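You operate a simulated robot arm through the tools that you are given. There is no shell and no other tool.

The job below is to be done with a simulated robot arm. You get a single attempt, and the scene is never put back.

## Task
Clinch the legs of the yellow transformer.
Fine: white tall knob in line with it, yellow handle down, blue lever pulled and led back, yellow handle up again.

It is judged by the outcome, as a careful person would: the job done as asked, and still so three seconds after it is handed in. It fails if anything else is knocked over, pushed out of place, dropped, spilled or broken.

## Robot
A 7-joint arm with a two-finger parallel gripper, fixed in place. Base frame: the origin is at the foot of the arm, x ahead of it, y to its left, z up; the work surface is at about z = 80. Readings come in cm, rad, newtons and seconds.
With the tool pointing down near the work surface it reaches from about 30 to 70 cm from the base axis. Its first joint turns from -1.152 to 1.152 rad. Payload 1.57 kg.
The TCP is the grasp point between the finger pads, 3 cm short of the fingertips. In the tool frame z runs along the fingers and y along their closing line. Largest opening 11 cm; finger width 2.4, thickness 1.2; the body of the gripper, 4.8 by 11.2 cm, starts 7.8 cm behind the TCP.
Orientation is that of the tool frame in the base frame, as a unit quaternion [x, y, z, w]. With the fingers straight down and closing along the base's y, the tool's x points along the base's -x, its y along +y and its z along -z.

## Interface
- The arm moves only by the tool move_arm. Its argument "commands" is text: rows parted by semicolons, each of 7 numbers parted by spaces: the shift along the tool's x, y, z in cm, then the turn, a rotation vector about the tool's x, y, z in rad, then the closure, from 0 (fully open) to 1 (shut). In form: tx ty tz wx wy wz hand; .... A call has 1 to 20 rows; each row shifts and turns the commanded pose from where the row before left it, along the tool's axes as they then stand. Each row takes 0.2 s and may step no farther than 5 cm and 0.15 rad from the row before; otherwise, or with a gripper value out of range, the whole call is refused. A pose out of reach is approached as far as the arm can. The call stops where the force on the tool passes 90 N (or 10 N more than at its start, if that is more) or the arm is blocked; 0.2 s more then pass. The fingers move at their own pace (about 10.8 cm/s each) and stop on an object; they squeeze with about 33 N. The grip force told is the motor's: it shows also when the fingers shut on nothing. Time passes only in rows, and 0.2 s behind the last, so rows that do not move let the fingers close. It gives the time, the measured TCP pose, the force on the tool (base axes), the opening and the grip force at its end, in the units of the frame above (readings bear some noise), with the torque about the TCP (base axes, N m) and any sound that the robot's microphone picked up.
- Cameras (640 x 400 px; columns grow to the right, rows downward): "scene" is fixed at [14.85, -38.43, 139.58]; the picture's right is [0.88, -0.47, 0.00], its down [-0.30, -0.55, -0.78] and it looks along [0.37, 0.68, -0.63] (base axes); focal length 331 px, centre (320, 200). "wrist" rides on the gripper at [7, 1.6, -14.1] in the tool frame; the picture's right is [-0.23, 0.97, 0.00], its down [-0.86, -0.20, -0.48] and it looks along [-0.47, -0.11, 0.88] (tool axes); focal length 222 px, centre (320, 200). There is no depth. A picture from a camera that has moved, and an enlarged one, comes with that camera's place and axes in the base frame and with its lens.
- snapshot(camera): a new picture of that camera. It takes no simulated time.
- enlarge(camera, box): a new picture of the part [left, top, right, bottom] of that camera's present view, enlarged. It takes no simulated time.
- finish_job(): hands the job in; it is judged then, once.

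Places have to be worked out from the pictures, the camera data and where the tool is seen. Open the gripper and draw the arm clear of the work before you hand the job in, unless the task says otherwise.

The tools are called after "Call:" as a command line: name --argument value ..., lists and objects as JSON in quotes. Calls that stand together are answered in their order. move_arm: Moves the arm, as the interface text tells. Its arguments: {"type":"object","properties":{"commands":{"type":"string"}},"required":["commands"]} The other tools are called the same way: snapshot (camera) takes a picture; enlarge (camera, box) takes an enlarged picture of a part of a camera's view; finish_job () hands the job in.

At the start:

```text
time: 0.0
position: [35.61, -7.54, 114.12]
tool_rot: [0.001, 1.0, -0.001, 0.0]
ft_force: [-0.6, 0.0, 0.4]
wrist_torque: [0.02, 0.01, 0.01]
finger_gap: 11.0
grasp_force: 0.0
```

scene: 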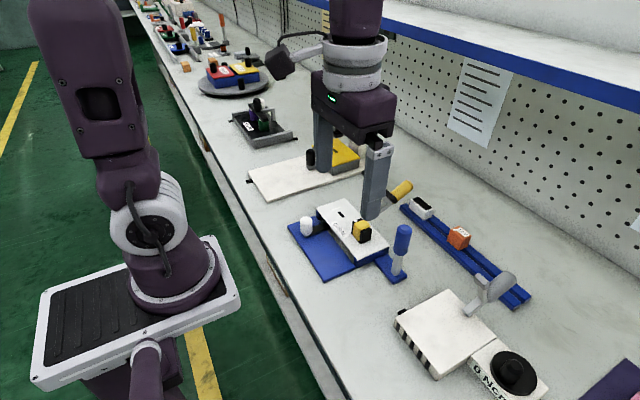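
wrist: 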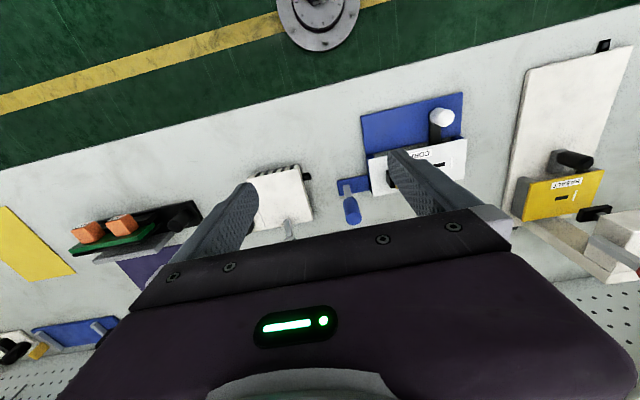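

The pictures show a blue base with a white block, white knob, yellow transformer-like thing and a blue lever, plus other similar stations. I will enlarge both views to identify the parts before moving.

Call:
enlarge --camera "scene" --box '[240, 150, 440, 290]'

Call:
enlarge --camera "scene" --box '[380, 170, 580, 400]'

Call:
enlarge --camera "wrist" --box '[330, 70, 640, 260]'

Call:
enlarge --camera "scene" --box '[130, 0, 330, 150]'

```text
2.86 times, centred on (340, 220) of scene
camera zoom: at [14.85, -38.43, 139.58], right [0.88, -0.47, 0.0], down [-0.3, -0.55, -0.78], along [0.37, 0.68, -0.63], focal length 945 px, centre (263, 143)
```

zoom: 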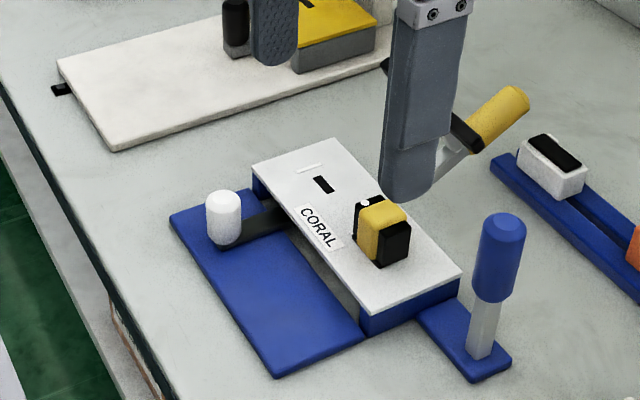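

```text
1.74 times, centred on (480, 285) of scene
camera zoom: at [14.85, -38.43, 139.58], right [0.88, -0.47, 0.0], down [-0.3, -0.55, -0.78], along [0.37, 0.68, -0.63], focal length 575 px, centre (42, 52)
```

zoom: 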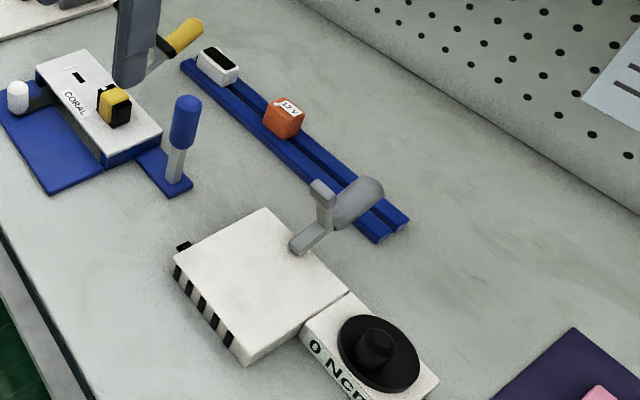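

```text
2.06 times, centred on (485, 165) of wrist
camera zoom: at [28.55, -5.95, 128.51], right [0.23, 0.97, 0.0], down [0.86, -0.2, 0.48], along [0.47, -0.11, -0.88], focal length 459 px, centre (-21, 272)
```

zoom: 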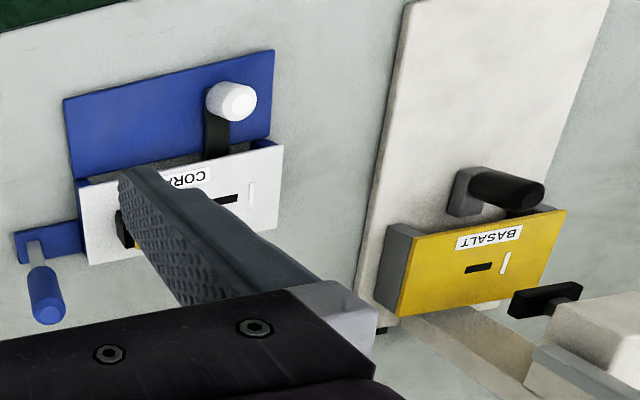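

```text
2.67 times, centred on (230, 75) of scene
camera zoom: at [14.85, -38.43, 139.58], right [0.88, -0.47, 0.0], down [-0.3, -0.55, -0.78], along [0.37, 0.68, -0.63], focal length 882 px, centre (560, 533)
```

zoom: 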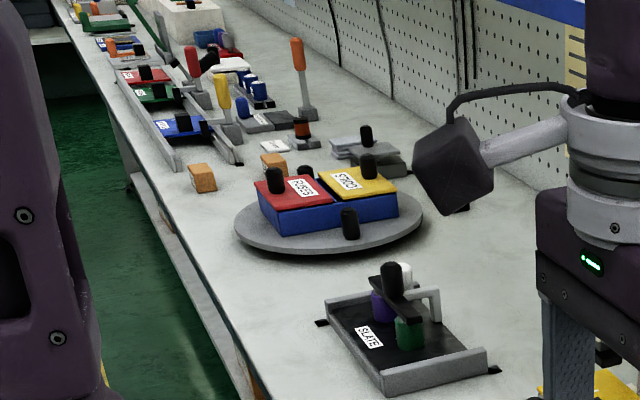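

The CORAL station's long axis runs along y. The plate spans about x 44.5–53 and y 0–19, the transformer is near (49.3, 5.3), the white knob near (39, 13), and the blue lever near (52, -5.5). I'll move the open gripper at its present height over the far side of the station for a clear wrist view.

Call:
move_arm --commands "-3.5 2.7 0 0 0 0 0; -3.5 2.7 0 0 0 0 0; -3.5 2.7 0 0 0 0 0; -3.5 2.7 0 0 0 0 0; -3.5 2.7 0 0 0 0 0; 0 0 0 0 0 0 0"

Call:
snapshot --camera "wrist"

Call:
snapshot --camera "scene"

```text
time: 1.4
position: [53.2, 5.93, 114.22]
tool_rot: [0.0, 1.0, 0.0, 0.0]
ft_force: [0.4, 0.5, 0.0]
wrist_torque: [0.02, 0.0, 0.0]
finger_gap: 11.01
grasp_force: 0.1
```

```text
taken
camera wrist: at [46.06, 7.55, 128.48], right [0.23, 0.97, 0.0], down [0.85, -0.2, 0.48], along [0.47, -0.11, -0.88], focal length 222 px, centre (320, 200)
```

wrist: 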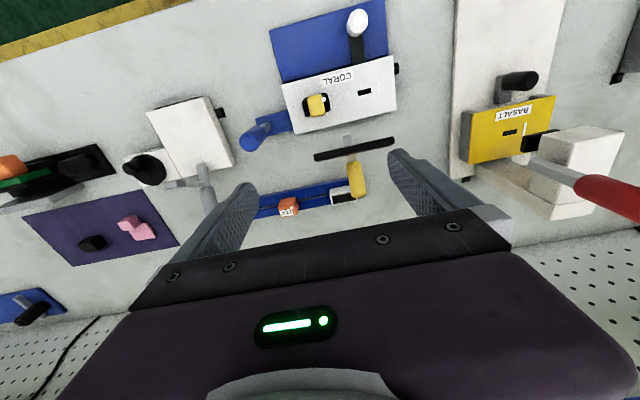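

```text
taken
```

scene: 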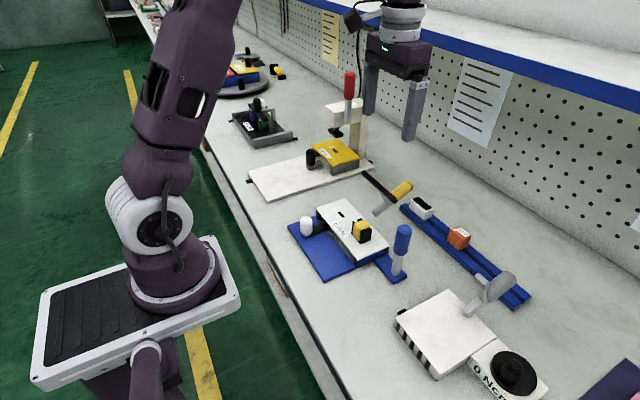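

The whole station is visible now. I'll enlarge both views of it.

Call:
enlarge --camera "wrist" --box '[230, 0, 410, 112]'

Call:
enlarge --camera "wrist" --box '[230, 100, 410, 220]'

Call:
enlarge --camera "scene" --box '[280, 160, 440, 290]'

Call:
enlarge --camera "scene" --box '[340, 165, 440, 235]'

```text
3.56 times, centred on (320, 56) of wrist
camera zoom: at [46.06, 7.55, 128.48], right [0.23, 0.97, 0.0], down [0.85, -0.2, 0.48], along [0.47, -0.11, -0.88], focal length 790 px, centre (320, 712)
```

zoom: 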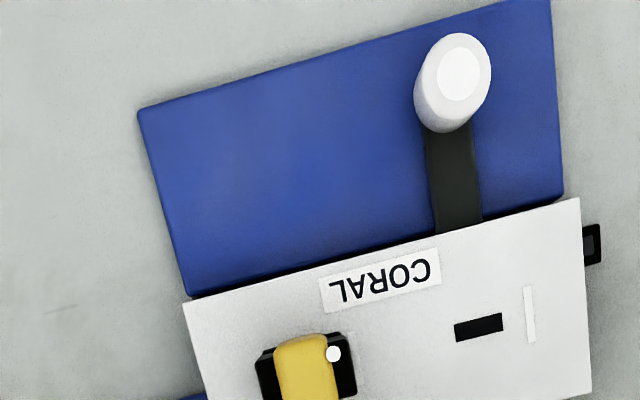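

```text
3.33 times, centred on (320, 160) of wrist
camera zoom: at [46.06, 7.55, 128.48], right [0.23, 0.97, 0.0], down [0.85, -0.2, 0.48], along [0.47, -0.11, -0.88], focal length 740 px, centre (320, 333)
```

zoom: 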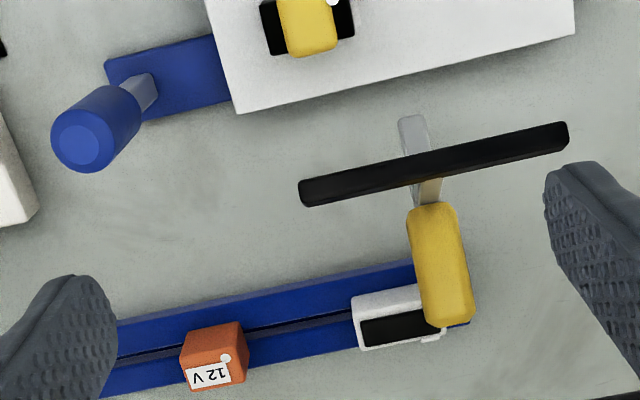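

```text
3.08 times, centred on (360, 225) of scene
camera zoom: at [14.85, -38.43, 139.58], right [0.88, -0.47, 0.0], down [-0.3, -0.55, -0.78], along [0.37, 0.68, -0.63], focal length 1018 px, centre (197, 123)
```

zoom: 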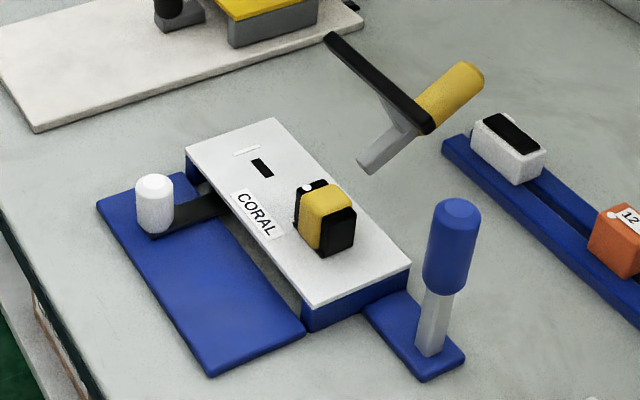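

```text
5.71 times, centred on (390, 200) of scene
camera zoom: at [14.85, -38.43, 139.58], right [0.88, -0.47, 0.0], down [-0.3, -0.55, -0.78], along [0.37, 0.68, -0.63], focal length 1890 px, centre (-80, 200)
```

zoom: 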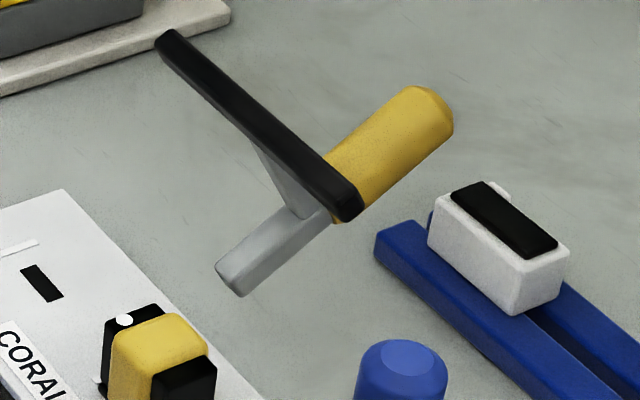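

The yellow handle is a lever hinged behind the plate around (56.5, 10), leaning back, with a black bar along y that sits above the plate side. I'd like a side view to get its hinge geometry and the blue lever's, so I'll move to the -y side, yaw the hand and tilt it to look along +y.

Call:
move_arm --commands "-0.95 -3.5 1.0 0 0 0 0; -0.95 -3.5 1.0 0 0 0 0; -0.95 -3.5 1.0 0 0 0 0; -0.95 -3.5 1.0 0 0 0 0; 0 0 0 0 0 -0.143 0; 0 0 0 0 0 -0.143 0; 0 0 0 0 0 -0.143 0; 0 0 0 0 0 -0.143 0; 0 0 0 0 0 -0.143 0; 0 0 0 0 0 -0.143 0; 0 0 0 0 0 -0.143 0; 0 0 0 0 0 -0.143 0; 0 0 0 0 0 -0.143 0; 0 0 0 0 0 -0.143 0; 0 0 0 0 0 -0.141 0; 0 0 0 0 0 0 0"

Call:
snapshot --camera "wrist"

Call:
snapshot --camera "scene"

```text
time: 4.8
position: [56.94, -7.89, 110.19]
tool_rot: [0.708, -0.706, 0.0, 0.0]
ft_force: [-0.1, 0.2, 0.8]
wrist_torque: [0.02, 0.03, -0.04]
finger_gap: 11.0
grasp_force: 0.1
```

```text
taken
camera wrist: at [55.21, -15.04, 124.51], right [-0.97, 0.23, 0.0], down [0.2, 0.86, 0.48], along [0.11, 0.47, -0.88], focal length 222 px, centre (320, 200)
```

wrist: 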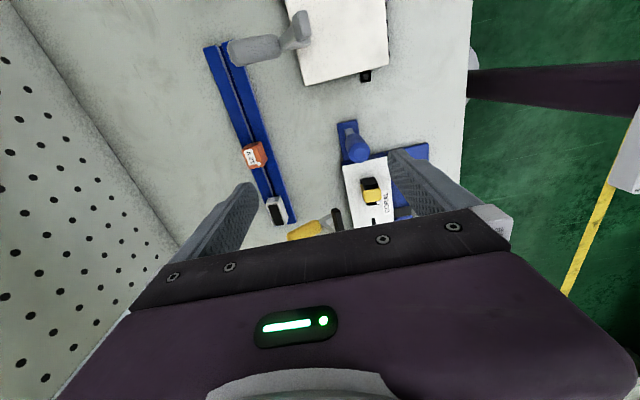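

```text
taken
```

scene: 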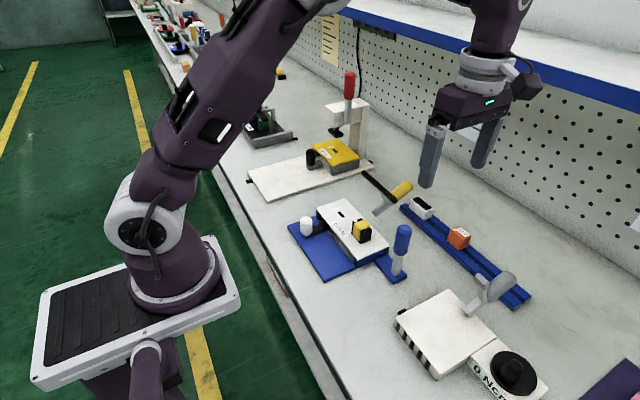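

The camera now looks along +y. I'll tilt the hand so the handle and lever come into view in profile.

Call:
move_arm --commands "0 0 0 0 -0.13 0 0; 0 0 0 0 -0.13 0 0; 0 0 0 0 -0.13 0 0; 0 0 0 0 -0.13 0 0; 0 0 0 0 -0.13 0 0; 0 0 0 0 0 0 0"

Call:
snapshot --camera "wrist"

Call:
snapshot --camera "scene"

```text
time: 6.2
position: [57.0, -8.09, 110.24]
tool_rot: [0.67, -0.67, -0.226, -0.227]
ft_force: [0.4, -1.0, -0.6]
wrist_torque: [-0.01, -0.02, 0.03]
finger_gap: 11.0
grasp_force: 0.0
```

```text
taken
camera wrist: at [55.2, -22.18, 117.39], right [-0.97, 0.18, 0.14], down [0.2, 0.39, 0.9], along [0.11, 0.9, -0.42], focal length 222 px, centre (320, 200)
```

wrist: 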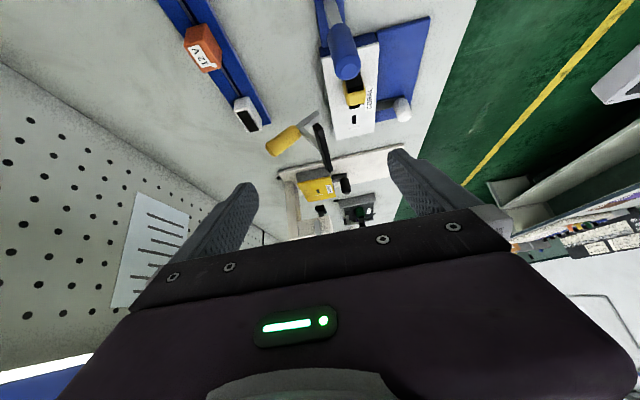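

```text
taken
```

scene: 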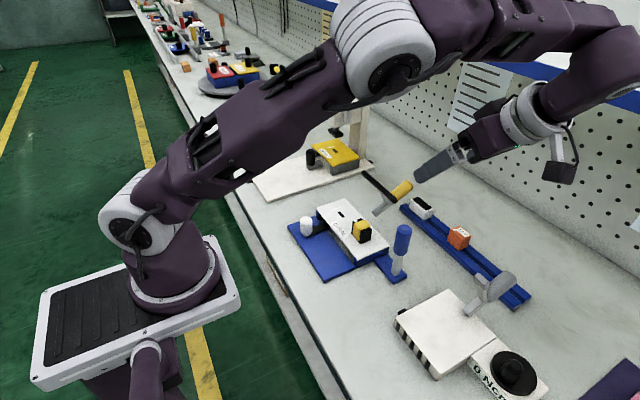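

Call:
enlarge --camera "wrist" --box '[250, 80, 410, 180]'

Call:
enlarge --camera "wrist" --box '[280, 0, 440, 100]'

```text
4.00 times, centred on (330, 130) of wrist
camera zoom: at [55.2, -22.18, 117.39], right [-0.97, 0.18, 0.14], down [0.2, 0.39, 0.9], along [0.11, 0.9, -0.42], focal length 888 px, centre (280, 480)
```

zoom: 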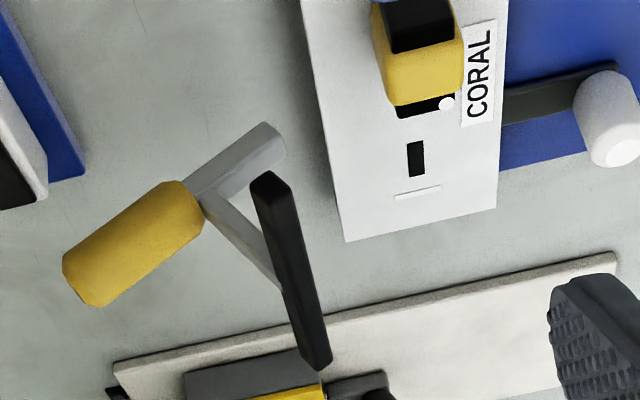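

```text
4.00 times, centred on (360, 50) of wrist
camera zoom: at [55.2, -22.18, 117.39], right [-0.97, 0.18, 0.14], down [0.2, 0.39, 0.9], along [0.11, 0.9, -0.42], focal length 888 px, centre (160, 800)
```

zoom: 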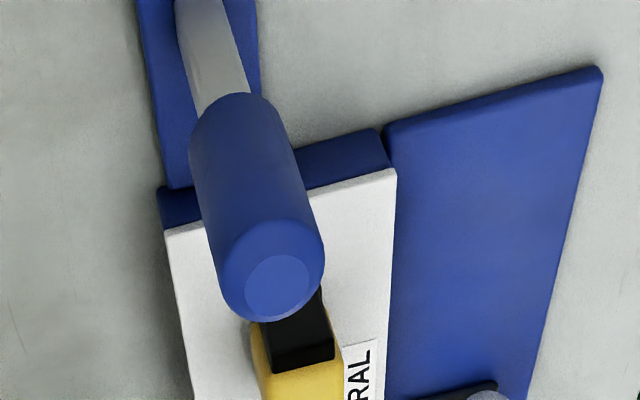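

Now the handle's profile is clear. A grey arm runs from a hinge near (57.1, 84.5) up and back at about 30° to a junction near (61.3, 87), and the yellow grip ends near (66.8, 90). A bracket carries the black bar at about (57.2, y 3.8–17.3, 93), so swinging it forward about 60° lays the bar over the transformer row at x≈49.7. I'll level the hand again and go to the white knob first.

Call:
move_arm --commands "0 0 0 0 0.13 0 0; 0 0 0 0 0.13 0 0; 0 0 0 0 0.13 0 0; 0 0 0 0 0.13 0 0; 0 0 0 0 0.13 0 0; 0 0 0 0 0 0.143 0; 0 0 0 0 0 0.143 0; 0 0 0 0 0 0.143 0; 0 0 0 0 0 0.143 0; 0 0 0 0 0 0.143 0; 0 0 0 0 0 0.143 0; 0 0 0 0 0 0.143 0; 0 0 0 0 0 0.143 0; 0 0 0 0 0 0.143 0; 0 0 0 0 0 0.143 0; 0 0 0 0 0 0.141 0; 0 0 0 0 0 0 0"

Call:
move_arm --commands "2.5 4.3 1 0 0 0 0; 2.5 4.3 1 0 0 0 0; 2.5 4.3 1 0 0 0 0; 2.5 4.3 1 0 0 0 0; 0 0 0 0 0 0 0"

Call:
snapshot --camera "wrist"

Call:
snapshot --camera "scene"

```text
time: 9.8
position: [56.97, -8.14, 110.14]
tool_rot: [0.001, 1.0, 0.001, 0.0]
ft_force: [-0.7, 0.0, 0.6]
wrist_torque: [0.0, 0.0, 0.03]
finger_gap: 11.02
grasp_force: 0.1
```

```text
refused: row 1 steps farther than a row can; nothing moved
```

```text
taken
camera wrist: at [49.84, -6.43, 124.51], right [0.23, 0.97, 0.0], down [0.85, -0.2, 0.48], along [0.47, -0.11, -0.88], focal length 222 px, centre (320, 200)
```

wrist: 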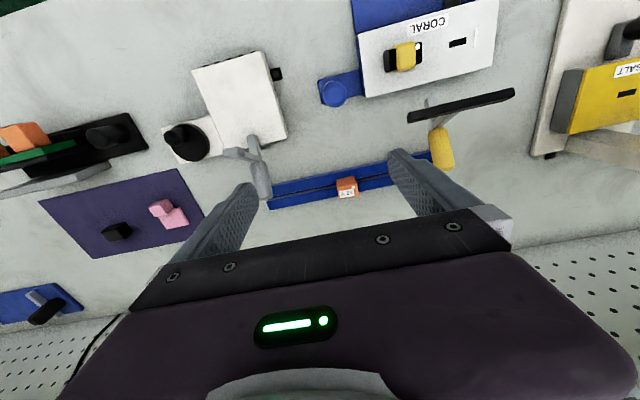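

```text
taken
```

scene: 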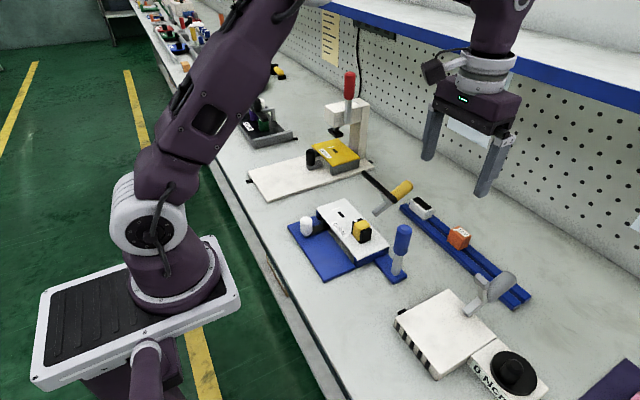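

The last call was refused because each step was slightly over 5 cm. I'll repeat the move to above the station in smaller steps.

Call:
move_arm --commands "2 3.5 0.8 0 0 0 0; 2 3.5 0.8 0 0 0 0; 2 3.5 0.8 0 0 0 0; 2 3.5 0.8 0 0 0 0; 2 3.5 0.8 0 0 0 0; 0 0 0 0 0 0 0"

Call:
snapshot --camera "wrist"

Call:
enlarge --camera "wrist" --box '[240, 30, 400, 130]'

```text
time: 11.2
position: [47.07, 9.47, 106.23]
tool_rot: [-0.001, 1.0, 0.0, 0.0]
ft_force: [0.1, 0.3, -0.2]
wrist_torque: [0.02, 0.01, 0.02]
finger_gap: 11.01
grasp_force: 0.1
```

```text
taken
camera wrist: at [39.92, 11.01, 120.47], right [0.23, 0.97, 0.0], down [0.85, -0.2, 0.48], along [0.47, -0.11, -0.88], focal length 222 px, centre (320, 200)
```

wrist: 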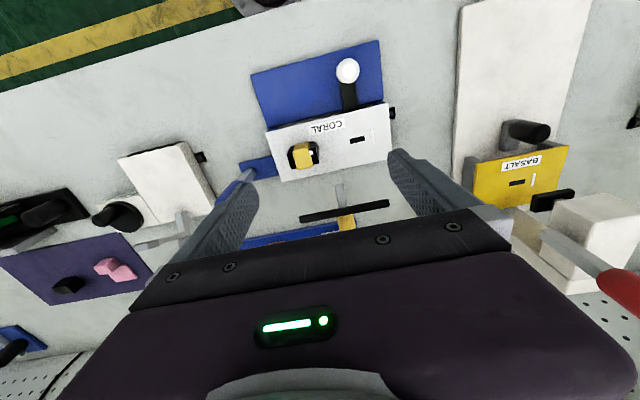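

```text
4.00 times, centred on (320, 80) of wrist
camera zoom: at [39.92, 11.01, 120.47], right [0.23, 0.97, 0.0], down [0.85, -0.2, 0.48], along [0.47, -0.11, -0.88], focal length 888 px, centre (320, 680)
```

zoom: 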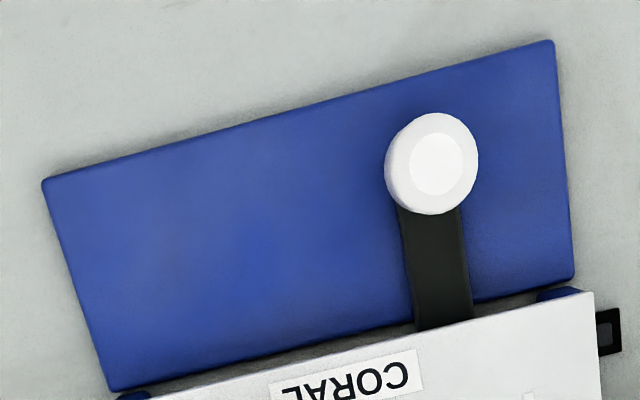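

The knob centre works out at about (40.0, 15.25), top around z 85.3. I'll enlarge the transformer and slot for their exact y.

Call:
enlarge --camera "wrist" --box '[250, 95, 410, 195]'

Call:
enlarge --camera "scene" --box '[310, 190, 410, 260]'

```text
4.00 times, centred on (330, 145) of wrist
camera zoom: at [39.92, 11.01, 120.47], right [0.23, 0.97, 0.0], down [0.85, -0.2, 0.48], along [0.47, -0.11, -0.88], focal length 888 px, centre (280, 420)
```

zoom: 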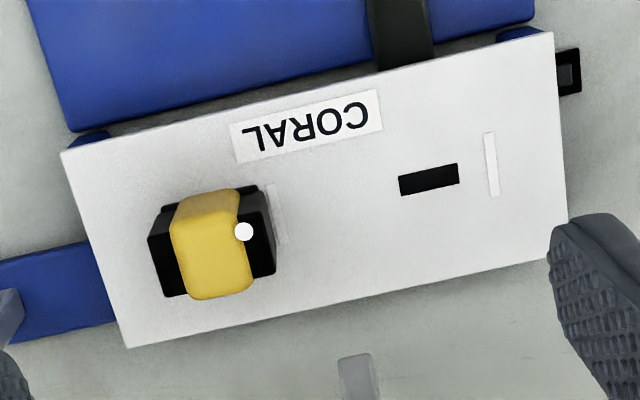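

```text
5.71 times, centred on (360, 225) of scene
camera zoom: at [14.85, -38.43, 139.58], right [0.88, -0.47, 0.0], down [-0.3, -0.55, -0.78], along [0.37, 0.68, -0.63], focal length 1890 px, centre (91, 57)
```

zoom: 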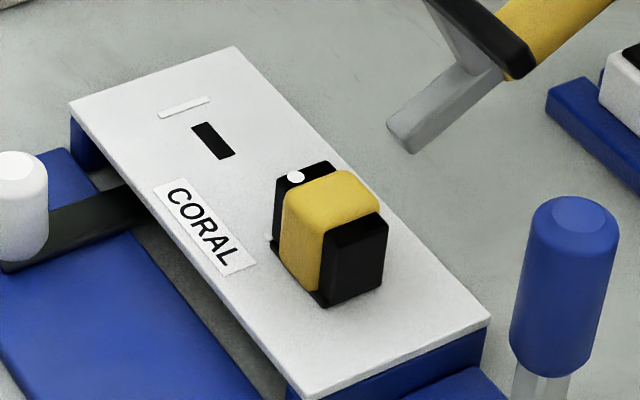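

The polarity mark beside the transformer is at y≈8.45 and its twin beside the empty slot at y≈17.6. That puts the transformer's slot at y≈5.8 and the empty one, where the knob now stands, at y≈15. I'll go above the knob with the hand half open.

Call:
move_arm --commands "1.77 1.445 2.8 0 0 0 0.5; 1.77 1.445 2.8 0 0 0 0.5; 1.77 1.445 2.8 0 0 0 0.5; 1.76 1.445 2.8 0 0 0 0.5; 0 0 0 0 0 0 0.5"

Call:
snapshot --camera "wrist"

Call:
enlarge --camera "scene" --box '[260, 160, 400, 270]'

```text
time: 12.4
position: [39.88, 15.23, 95.0]
tool_rot: [0.0, 1.0, 0.0, 0.0]
ft_force: [-0.7, -0.1, -1.4]
wrist_torque: [0.0, -0.03, -0.03]
finger_gap: 5.52
grasp_force: 0.0
```

```text
taken
camera wrist: at [32.77, 16.87, 109.26], right [0.23, 0.97, 0.0], down [0.86, -0.2, 0.48], along [0.47, -0.11, -0.88], focal length 222 px, centre (320, 200)
```

wrist: 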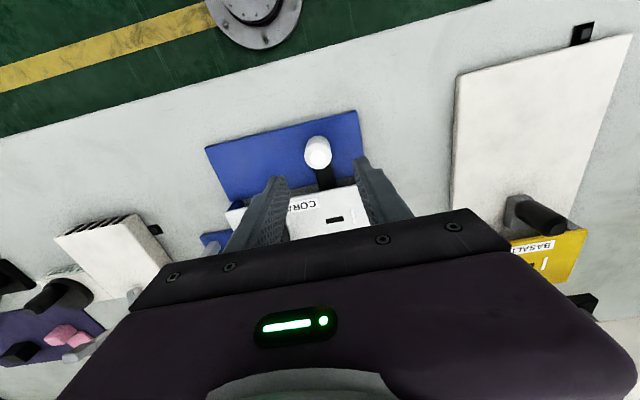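

```text
3.64 times, centred on (330, 215) of scene
camera zoom: at [14.85, -38.43, 139.58], right [0.88, -0.47, 0.0], down [-0.3, -0.55, -0.78], along [0.37, 0.68, -0.63], focal length 1203 px, centre (284, 146)
```

zoom: 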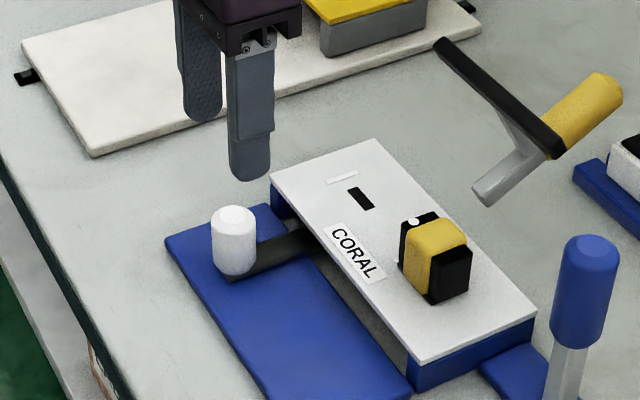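

The knob sits between and below the open fingers. I'll lower straight down so the fingertips end near z 82.6, just above the blue base.

Call:
move_arm --commands "0 0 2.5 0 0 0 0.5; 0 0 2.5 0 0 0 0.5; 0 0 2.5 0 0 0 0.5; 0 0 1.8 0 0 0 0.5; 0 0 0 0 0 0 0.5"

Call:
enlarge --camera "scene" --box '[260, 160, 400, 270]'

Call:
snapshot --camera "wrist"

```text
time: 13.6
position: [39.79, 15.34, 85.49]
tool_rot: [0.0, 1.0, 0.0, 0.001]
ft_force: [-0.2, -0.6, -0.2]
wrist_torque: [0.03, 0.02, -0.07]
finger_gap: 5.48
grasp_force: 0.0
```

```text
3.64 times, centred on (330, 215) of scene
camera zoom: at [14.85, -38.43, 139.58], right [0.88, -0.47, 0.0], down [-0.3, -0.55, -0.78], along [0.37, 0.68, -0.63], focal length 1203 px, centre (284, 146)
```

zoom: 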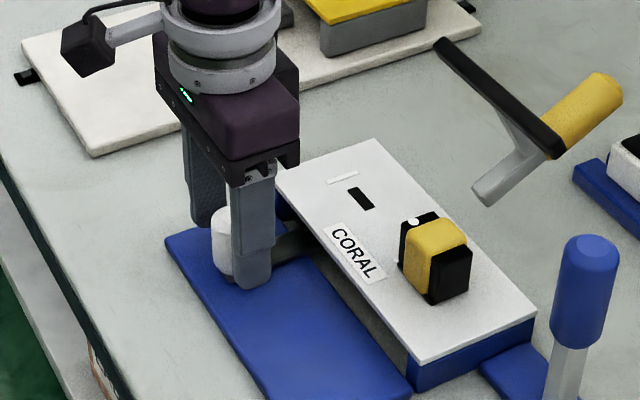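

```text
taken
camera wrist: at [32.76, 16.9, 99.92], right [0.23, 0.97, 0.0], down [0.85, -0.2, 0.48], along [0.47, -0.11, -0.88], focal length 222 px, centre (320, 200)
```

wrist: 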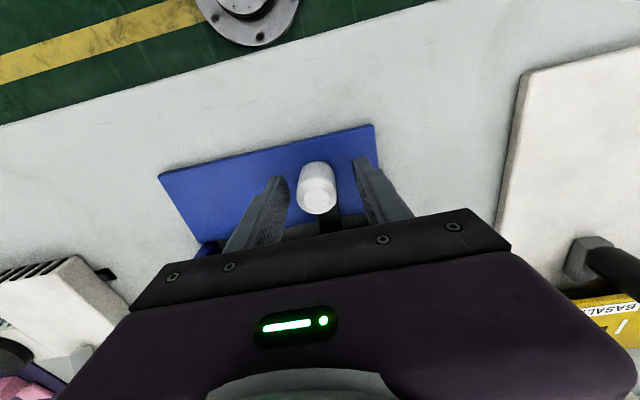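

The knob stands centred between the fingers. I'll close on it.

Call:
move_arm --commands "0 0 0 0 0 0 0.75; 0 0 0 0 0 0 1; 0 0 0 0 0 0 1; 0 0 0 0 0 0 1"

Call:
enlarge --camera "wrist" --box '[240, 110, 400, 240]'

```text
time: 14.6
position: [39.86, 15.03, 85.65]
tool_rot: [0.001, 1.0, -0.001, -0.001]
ft_force: [6.6, -31.7, -5.9]
wrist_torque: [0.53, -0.14, -0.15]
finger_gap: 2.93
grasp_force: 39.1
```

```text
3.08 times, centred on (320, 175) of wrist
camera zoom: at [32.78, 16.74, 99.94], right [0.23, 0.97, 0.0], down [0.86, -0.2, 0.48], along [0.46, -0.11, -0.88], focal length 684 px, centre (320, 277)
```

zoom: 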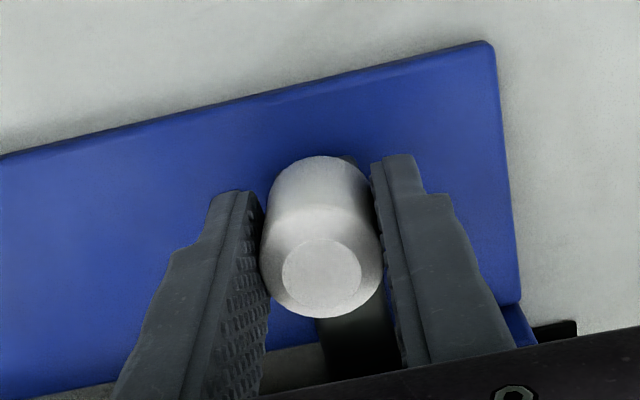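

The knob is gripped at y≈15.03 (gap 2.93), with some side load because the knob is about 0.2 cm off my commanded centre. I'll start sliding it in -y with small steps and watch the force.

Call:
move_arm --commands "0 -0.3 0 0 0 0 1; 0 -0.3 0 0 0 0 1; 0 -0.4 0 0 0 0 1; 0 0 0 0 0 0 1"

Call:
enlarge --camera "scene" --box '[260, 160, 400, 270]'

```text
time: 15.6
position: [39.75, 14.31, 85.7]
tool_rot: [-0.001, 1.0, 0.0, 0.0]
ft_force: [-2.2, 3.6, -21.2]
wrist_torque: [-0.65, -0.45, 0.19]
finger_gap: 2.92
grasp_force: 39.2
```

```text
3.64 times, centred on (330, 215) of scene
camera zoom: at [14.87, -38.41, 139.58], right [0.88, -0.47, 0.0], down [-0.3, -0.55, -0.78], along [0.37, 0.68, -0.63], focal length 1203 px, centre (284, 146)
```

zoom: 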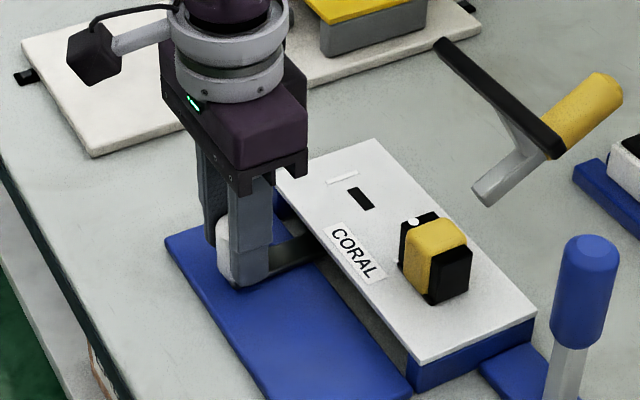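

It slides with little resistance (about 4 N), now at y≈14.3. I'll carry on most of the way toward y≈5.9.

Call:
move_arm --commands "0 -0.6 0 0 0 0 1; 0 -0.6 0 0 0 0 1; 0 -0.6 0 0 0 0 1; 0 -0.6 0 0 0 0 1; 0 -0.6 0 0 0 0 1; 0 -0.6 0 0 0 0 1; 0 -0.6 0 0 0 0 1; 0 -0.6 0 0 0 0 1; 0 -0.6 0 0 0 0 1; 0 -0.6 0 0 0 0 1; 0 -0.6 0 0 0 0 1; 0 -0.6 0 0 0 0 1; 0 0 0 0 0 0 1"

Call:
enlarge --camera "scene" --box '[260, 160, 400, 270]'

Call:
snapshot --camera "wrist"

```text
time: 18.4
position: [39.85, 6.97, 85.7]
tool_rot: [0.0, 1.0, 0.0, 0.0]
ft_force: [-6.5, 2.0, 18.7]
wrist_torque: [0.64, 0.67, 0.1]
finger_gap: 2.93
grasp_force: 38.7
```

```text
3.64 times, centred on (330, 215) of scene
camera zoom: at [14.81, -38.44, 139.58], right [0.88, -0.47, 0.0], down [-0.3, -0.55, -0.78], along [0.37, 0.68, -0.63], focal length 1203 px, centre (284, 146)
```

zoom: 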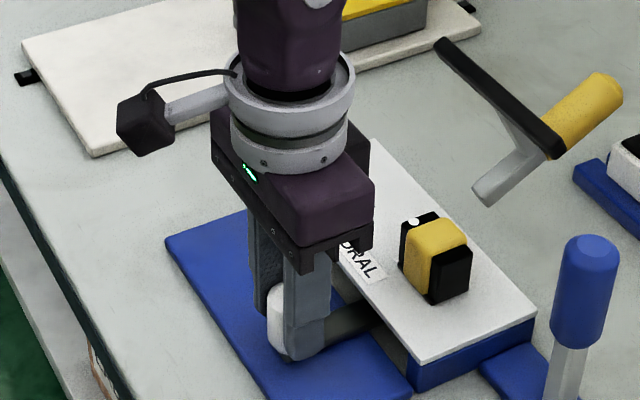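

```text
taken
camera wrist: at [32.75, 8.61, 100.04], right [0.23, 0.97, 0.0], down [0.85, -0.2, 0.48], along [0.47, -0.11, -0.88], focal length 222 px, centre (320, 200)
```

wrist: 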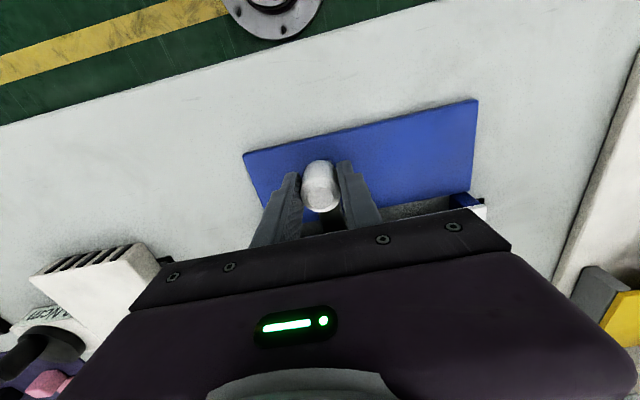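

The knob is at y≈6.97. I'll take it the last 1.1 cm to y≈5.9, then release and check the alignment from above.

Call:
move_arm --commands "0 -0.4 0 0 0 0 1; 0 -0.4 0 0 0 0 1; 0 -0.32 0 0 0 0 1; 0 0 0 0 0 0 1; 0 0 0 0 0 0 1"

Call:
enlarge --camera "scene" --box '[260, 160, 400, 270]'

```text
time: 19.6
position: [39.74, 5.97, 85.72]
tool_rot: [0.0, 1.0, 0.0, 0.001]
ft_force: [-5.6, 8.5, 24.2]
wrist_torque: [-0.62, -0.04, 0.04]
finger_gap: 2.92
grasp_force: 38.6
```

```text
3.64 times, centred on (330, 215) of scene
camera zoom: at [14.8, -38.42, 139.59], right [0.88, -0.47, 0.0], down [-0.3, -0.55, -0.78], along [0.37, 0.68, -0.63], focal length 1203 px, centre (284, 146)
```

zoom: 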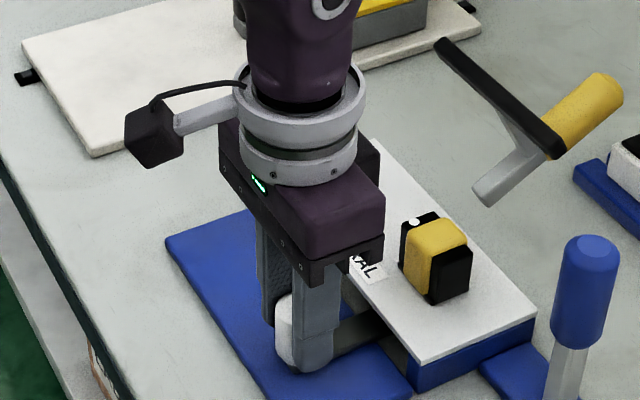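

Reading y≈5.97, close to target. I'll open and rise straight up.

Call:
move_arm --commands "0 0 0 0 0 0 0.6; 0 0 0 0 0 0 0.5; 0 0 0 0 0 0 0.5; 0 0 -3 0 0 0 0.5; 0 0 -4 0 0 0 0.5; 0 0 -4.5 0 0 0 0.5; 0 0 -4.5 0 0 0 0.5; -3.5 2 -2.5 0 0 0 0; -3.5 2 -2 0 0 0 0; 0 0 0 0 0 0 0"

Call:
snapshot --camera "wrist"

Call:
enlarge --camera "scene" --box '[260, 160, 440, 290]'

```text
time: 21.8
position: [47.07, 9.85, 106.17]
tool_rot: [0.0, 1.0, -0.001, -0.001]
ft_force: [0.5, 0.3, 0.3]
wrist_torque: [-0.02, 0.02, 0.03]
finger_gap: 11.02
grasp_force: 0.1
```

```text
taken
camera wrist: at [39.95, 11.48, 120.53], right [0.23, 0.97, 0.0], down [0.86, -0.2, 0.48], along [0.47, -0.11, -0.88], focal length 222 px, centre (320, 200)
```

wrist: 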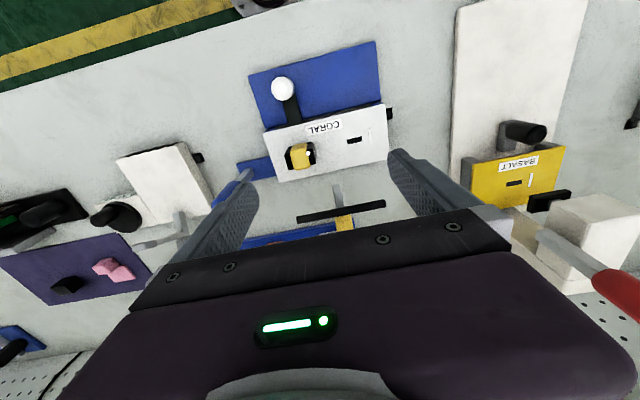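

```text
3.08 times, centred on (350, 225) of scene
camera zoom: at [14.85, -38.43, 139.58], right [0.88, -0.47, 0.0], down [-0.3, -0.55, -0.78], along [0.37, 0.68, -0.63], focal length 1018 px, centre (228, 123)
```

zoom: 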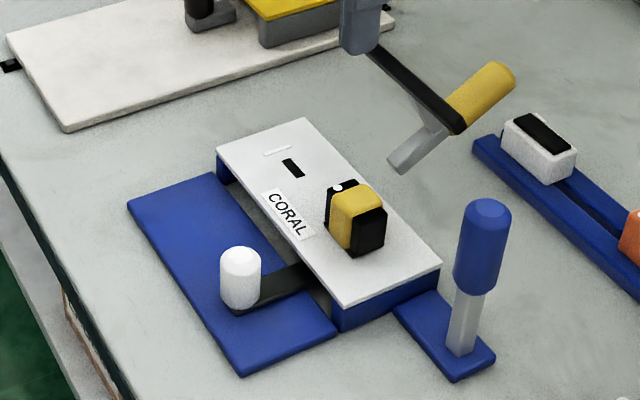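

Call:
enlarge --camera "wrist" --box '[240, 60, 400, 160]'

Call:
enlarge --camera "wrist" --box '[240, 100, 400, 200]'

```text
4.00 times, centred on (320, 110) of wrist
camera zoom: at [39.95, 11.48, 120.53], right [0.23, 0.97, 0.0], down [0.86, -0.2, 0.48], along [0.47, -0.11, -0.88], focal length 888 px, centre (320, 560)
```

zoom: 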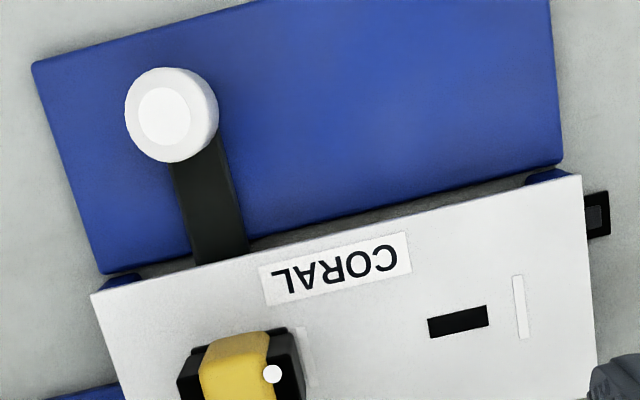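

```text
4.00 times, centred on (320, 150) of wrist
camera zoom: at [39.95, 11.48, 120.53], right [0.23, 0.97, 0.0], down [0.86, -0.2, 0.48], along [0.47, -0.11, -0.88], focal length 888 px, centre (320, 400)
```

zoom: 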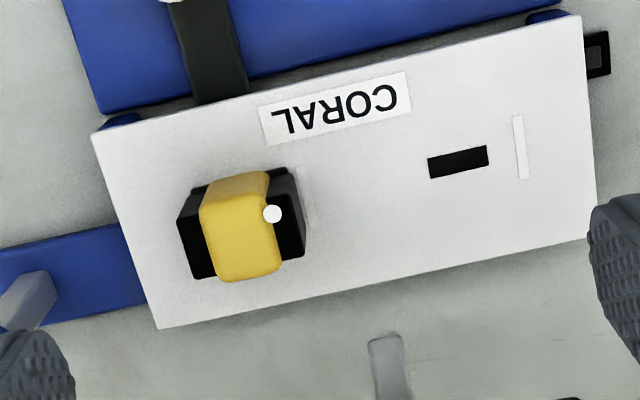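

The knob's arm now lies at y≈5.9, matching the transformer slot at y≈5.9, so the knob is in line. Next is the yellow handle at y≈10.45: I'll travel over the bar at safe height and look down on the handle from above it.

Call:
move_arm --commands "-4.4 0.15 0 0 0 0 0.4; -4.4 0.15 0 0 0 0 0.4; -4.4 0.15 0 0 0 0 0.4; -4.4 0.15 0 0 0 0 0.4; 0 0 2.5 0 0 0 0.4; 0 0 2.5 0 0 0 0.4; 0 0 0 0 0 0 0.4"

Call:
snapshot --camera "wrist"

Call:
enlarge --camera "scene" --box '[340, 100, 500, 220]'

```text
time: 23.4
position: [64.49, 10.4, 101.08]
tool_rot: [0.0, 1.0, 0.0, 0.0]
ft_force: [1.0, 0.3, 0.1]
wrist_torque: [0.0, 0.0, -0.01]
finger_gap: 6.59
grasp_force: 0.1
```

```text
taken
camera wrist: at [57.38, 12.07, 115.42], right [0.23, 0.97, 0.0], down [0.86, -0.2, 0.48], along [0.47, -0.11, -0.88], focal length 222 px, centre (320, 200)
```

wrist: 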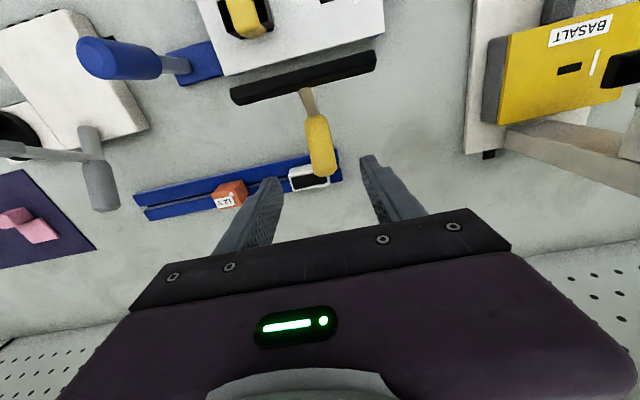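

```text
3.33 times, centred on (420, 160) of scene
camera zoom: at [14.85, -38.43, 139.58], right [0.88, -0.47, 0.0], down [-0.3, -0.55, -0.78], along [0.37, 0.68, -0.63], focal length 1103 px, centre (-13, 333)
```

zoom: 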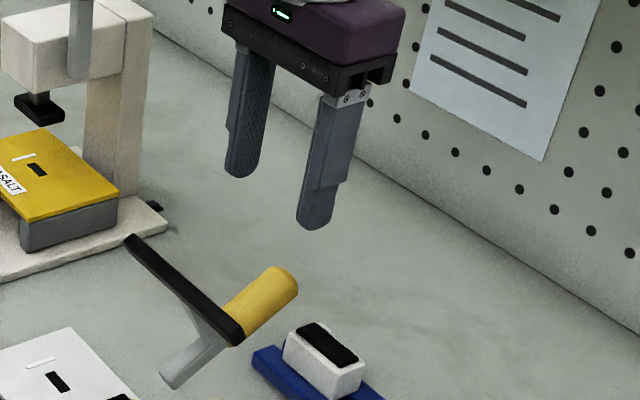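

The handle's mid-point works out at about (64.4, 10.4, 88.7), directly below the hand. I'll descend so the pads straddle the yellow grip.

Call:
move_arm --commands "0 0 2.5 0 0 0 0.4; 0 0 2.5 0 0 0 0.4; 0 0 2.5 0 0 0 0.4; 0 0 2.5 0 0 0 0.4; 0 0 2.2 0 0 0 0.4; 0 0 0 0 0 0 0.4"

Call:
snapshot --camera "wrist"

Call:
enlarge --camera "scene" --box '[340, 130, 480, 230]'

```text
time: 24.8
position: [64.44, 10.4, 88.88]
tool_rot: [0.0, 1.0, 0.0, -0.001]
ft_force: [0.2, 1.0, 0.2]
wrist_torque: [-0.01, -0.04, -0.01]
finger_gap: 6.62
grasp_force: 0.1
```

```text
taken
camera wrist: at [57.41, 12.06, 103.24], right [0.23, 0.97, 0.0], down [0.86, -0.2, 0.48], along [0.47, -0.11, -0.88], focal length 222 px, centre (320, 200)
```

wrist: 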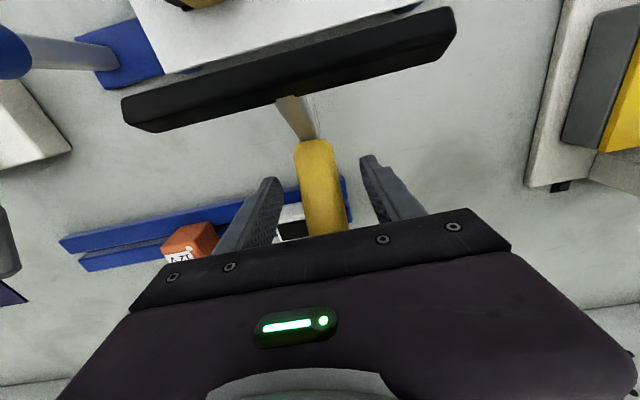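

```text
4.00 times, centred on (410, 180) of scene
camera zoom: at [14.85, -38.43, 139.58], right [0.88, -0.47, 0.0], down [-0.3, -0.55, -0.78], along [0.37, 0.68, -0.63], focal length 1323 px, centre (-40, 280)
```

zoom: 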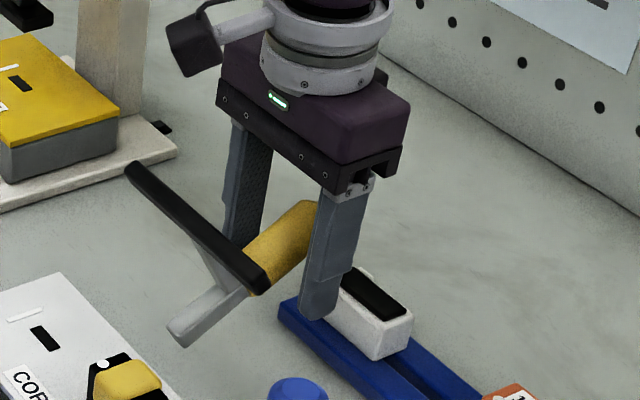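

The yellow grip lies between the fingers. I'll close on it.

Call:
move_arm --commands "0 0 0 0 0 0 0.7; 0 0 0 0 0 0 0.9; 0 0 0 0 0 0 1; 0 0 0 0 0 0 1"

Call:
enlarge --camera "scene" --box '[340, 130, 480, 230]'

```text
time: 25.8
position: [64.44, 10.45, 89.04]
tool_rot: [0.001, 1.0, -0.001, 0.0]
ft_force: [0.4, 5.1, -2.7]
wrist_torque: [0.11, -0.12, -0.08]
finger_gap: 2.93
grasp_force: 38.2
```

```text
4.00 times, centred on (410, 180) of scene
camera zoom: at [14.85, -38.42, 139.58], right [0.88, -0.47, 0.0], down [-0.3, -0.55, -0.78], along [0.37, 0.68, -0.63], focal length 1323 px, centre (-40, 280)
```

zoom: 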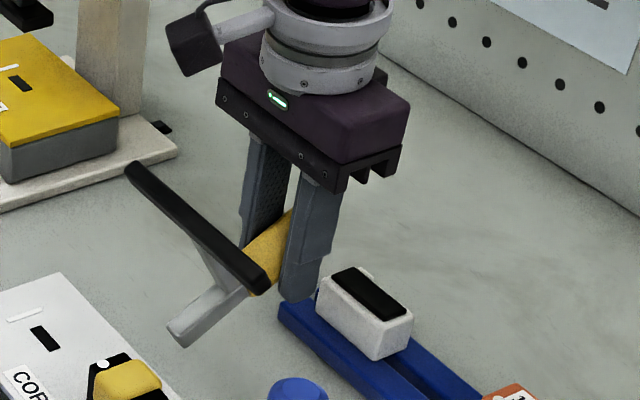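

The grip is held with little side load. I'll begin swinging it forward along the arc about the hinge (57.1, 84.5), first about 12° to test that it turns freely.

Call:
move_arm --commands "0.51 0 -0.74 0 0 0 1; 0.58 0 -0.69 0 0 0 1; 0 0 0 0 0 0 1"

Call:
enlarge --camera "scene" --box '[340, 130, 480, 230]'

```text
time: 26.6
position: [63.35, 10.54, 90.48]
tool_rot: [0.0, 1.0, -0.001, 0.001]
ft_force: [10.3, 6.7, -5.9]
wrist_torque: [-0.42, -0.56, 0.61]
finger_gap: 2.9
grasp_force: 38.7
```

```text
4.00 times, centred on (410, 180) of scene
camera zoom: at [14.88, -38.42, 139.58], right [0.88, -0.47, 0.0], down [-0.3, -0.55, -0.78], along [0.37, 0.68, -0.63], focal length 1323 px, centre (-40, 280)
```

zoom: 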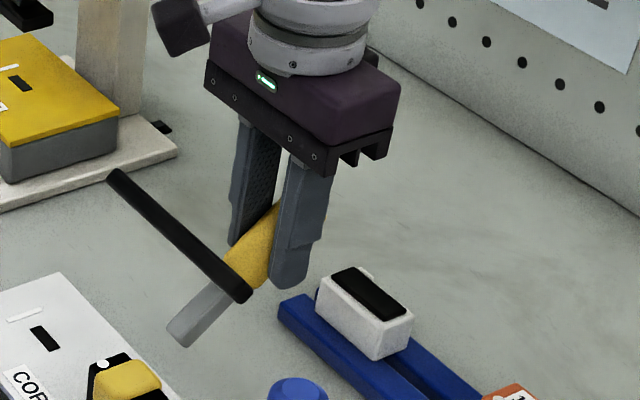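

The lever turns freely about the grey end, with only about 10 N on the tool. I'll continue along the arc to about 80°.

Call:
move_arm --commands "0.69 0 -0.65 0 0 0 1; 0.72 0 -0.54 0 0 0 1; 0.78 0 -0.47 0 0 0 1; 0.82 0 -0.38 0 0 0 1; 0.86 0 -0.29 0 0 0 1; 0.88 0 -0.21 0 0 0 1; 0 0 0 0 0 0 1"

Call:
enlarge --camera "scene" --box '[320, 130, 460, 230]'

Call:
snapshot --camera "wrist"

```text
time: 28.2
position: [58.53, 10.47, 92.96]
tool_rot: [0.0, 1.0, 0.0, -0.002]
ft_force: [1.8, 1.3, 10.6]
wrist_torque: [0.06, 0.02, -0.03]
finger_gap: 2.64
grasp_force: 37.0
```

```text
4.00 times, centred on (390, 180) of scene
camera zoom: at [14.83, -38.43, 139.58], right [0.88, -0.47, 0.0], down [-0.3, -0.55, -0.78], along [0.37, 0.68, -0.63], focal length 1323 px, centre (40, 280)
```

zoom: 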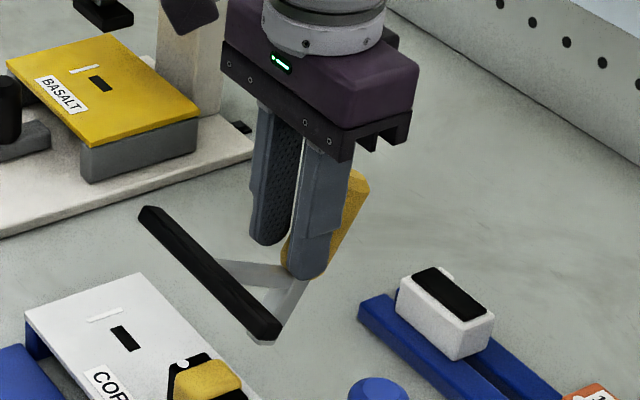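

```text
taken
camera wrist: at [51.44, 12.12, 107.31], right [0.23, 0.97, 0.0], down [0.86, -0.2, 0.48], along [0.46, -0.11, -0.88], focal length 222 px, centre (320, 200)
```

wrist: 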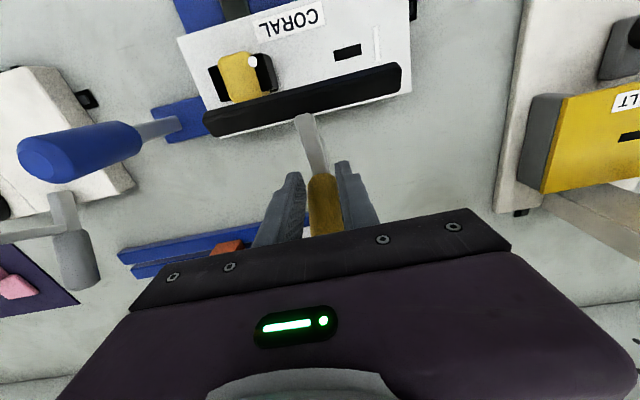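

The handle lagged: the scene view puts it near 60° while the hand went to 80°, and the gap has shrunk to 2.64, so the pads are slipping off its front. I'll loosen the grip slightly and see where the handle stays before re-centring on it.

Call:
move_arm --commands "0 0 0 0 0 0 0.66; 0 0 0 0 0 0 0.66; 0 0 0 0 0 0 0.66"

Call:
enlarge --camera "scene" --box '[320, 130, 460, 230]'

Call:
snapshot --camera "wrist"

```text
time: 29.0
position: [58.57, 10.49, 93.0]
tool_rot: [-0.001, 1.0, 0.0, 0.001]
ft_force: [0.4, 0.3, -0.6]
wrist_torque: [-0.02, 0.01, 0.01]
finger_gap: 3.73
grasp_force: 0.1
```

```text
4.00 times, centred on (390, 180) of scene
camera zoom: at [14.85, -38.43, 139.58], right [0.88, -0.47, 0.0], down [-0.3, -0.55, -0.78], along [0.37, 0.68, -0.63], focal length 1323 px, centre (40, 280)
```

zoom: 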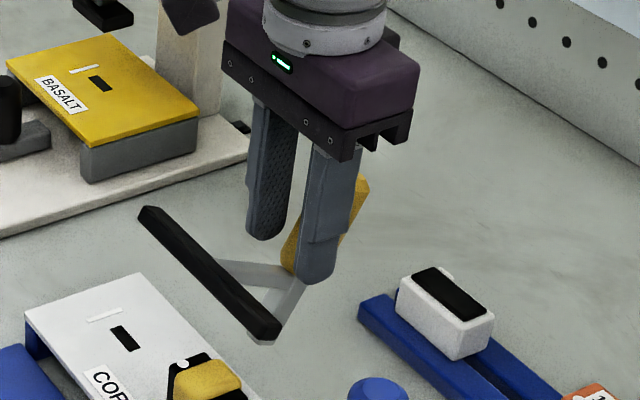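

```text
taken
camera wrist: at [51.51, 12.13, 107.28], right [0.23, 0.97, 0.0], down [0.86, -0.2, 0.48], along [0.47, -0.11, -0.88], focal length 222 px, centre (320, 200)
```

wrist: 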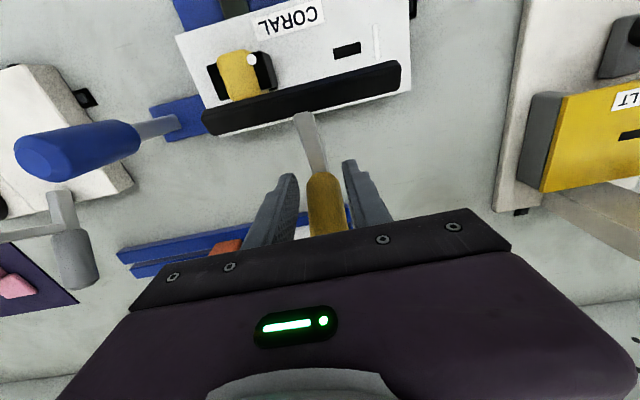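

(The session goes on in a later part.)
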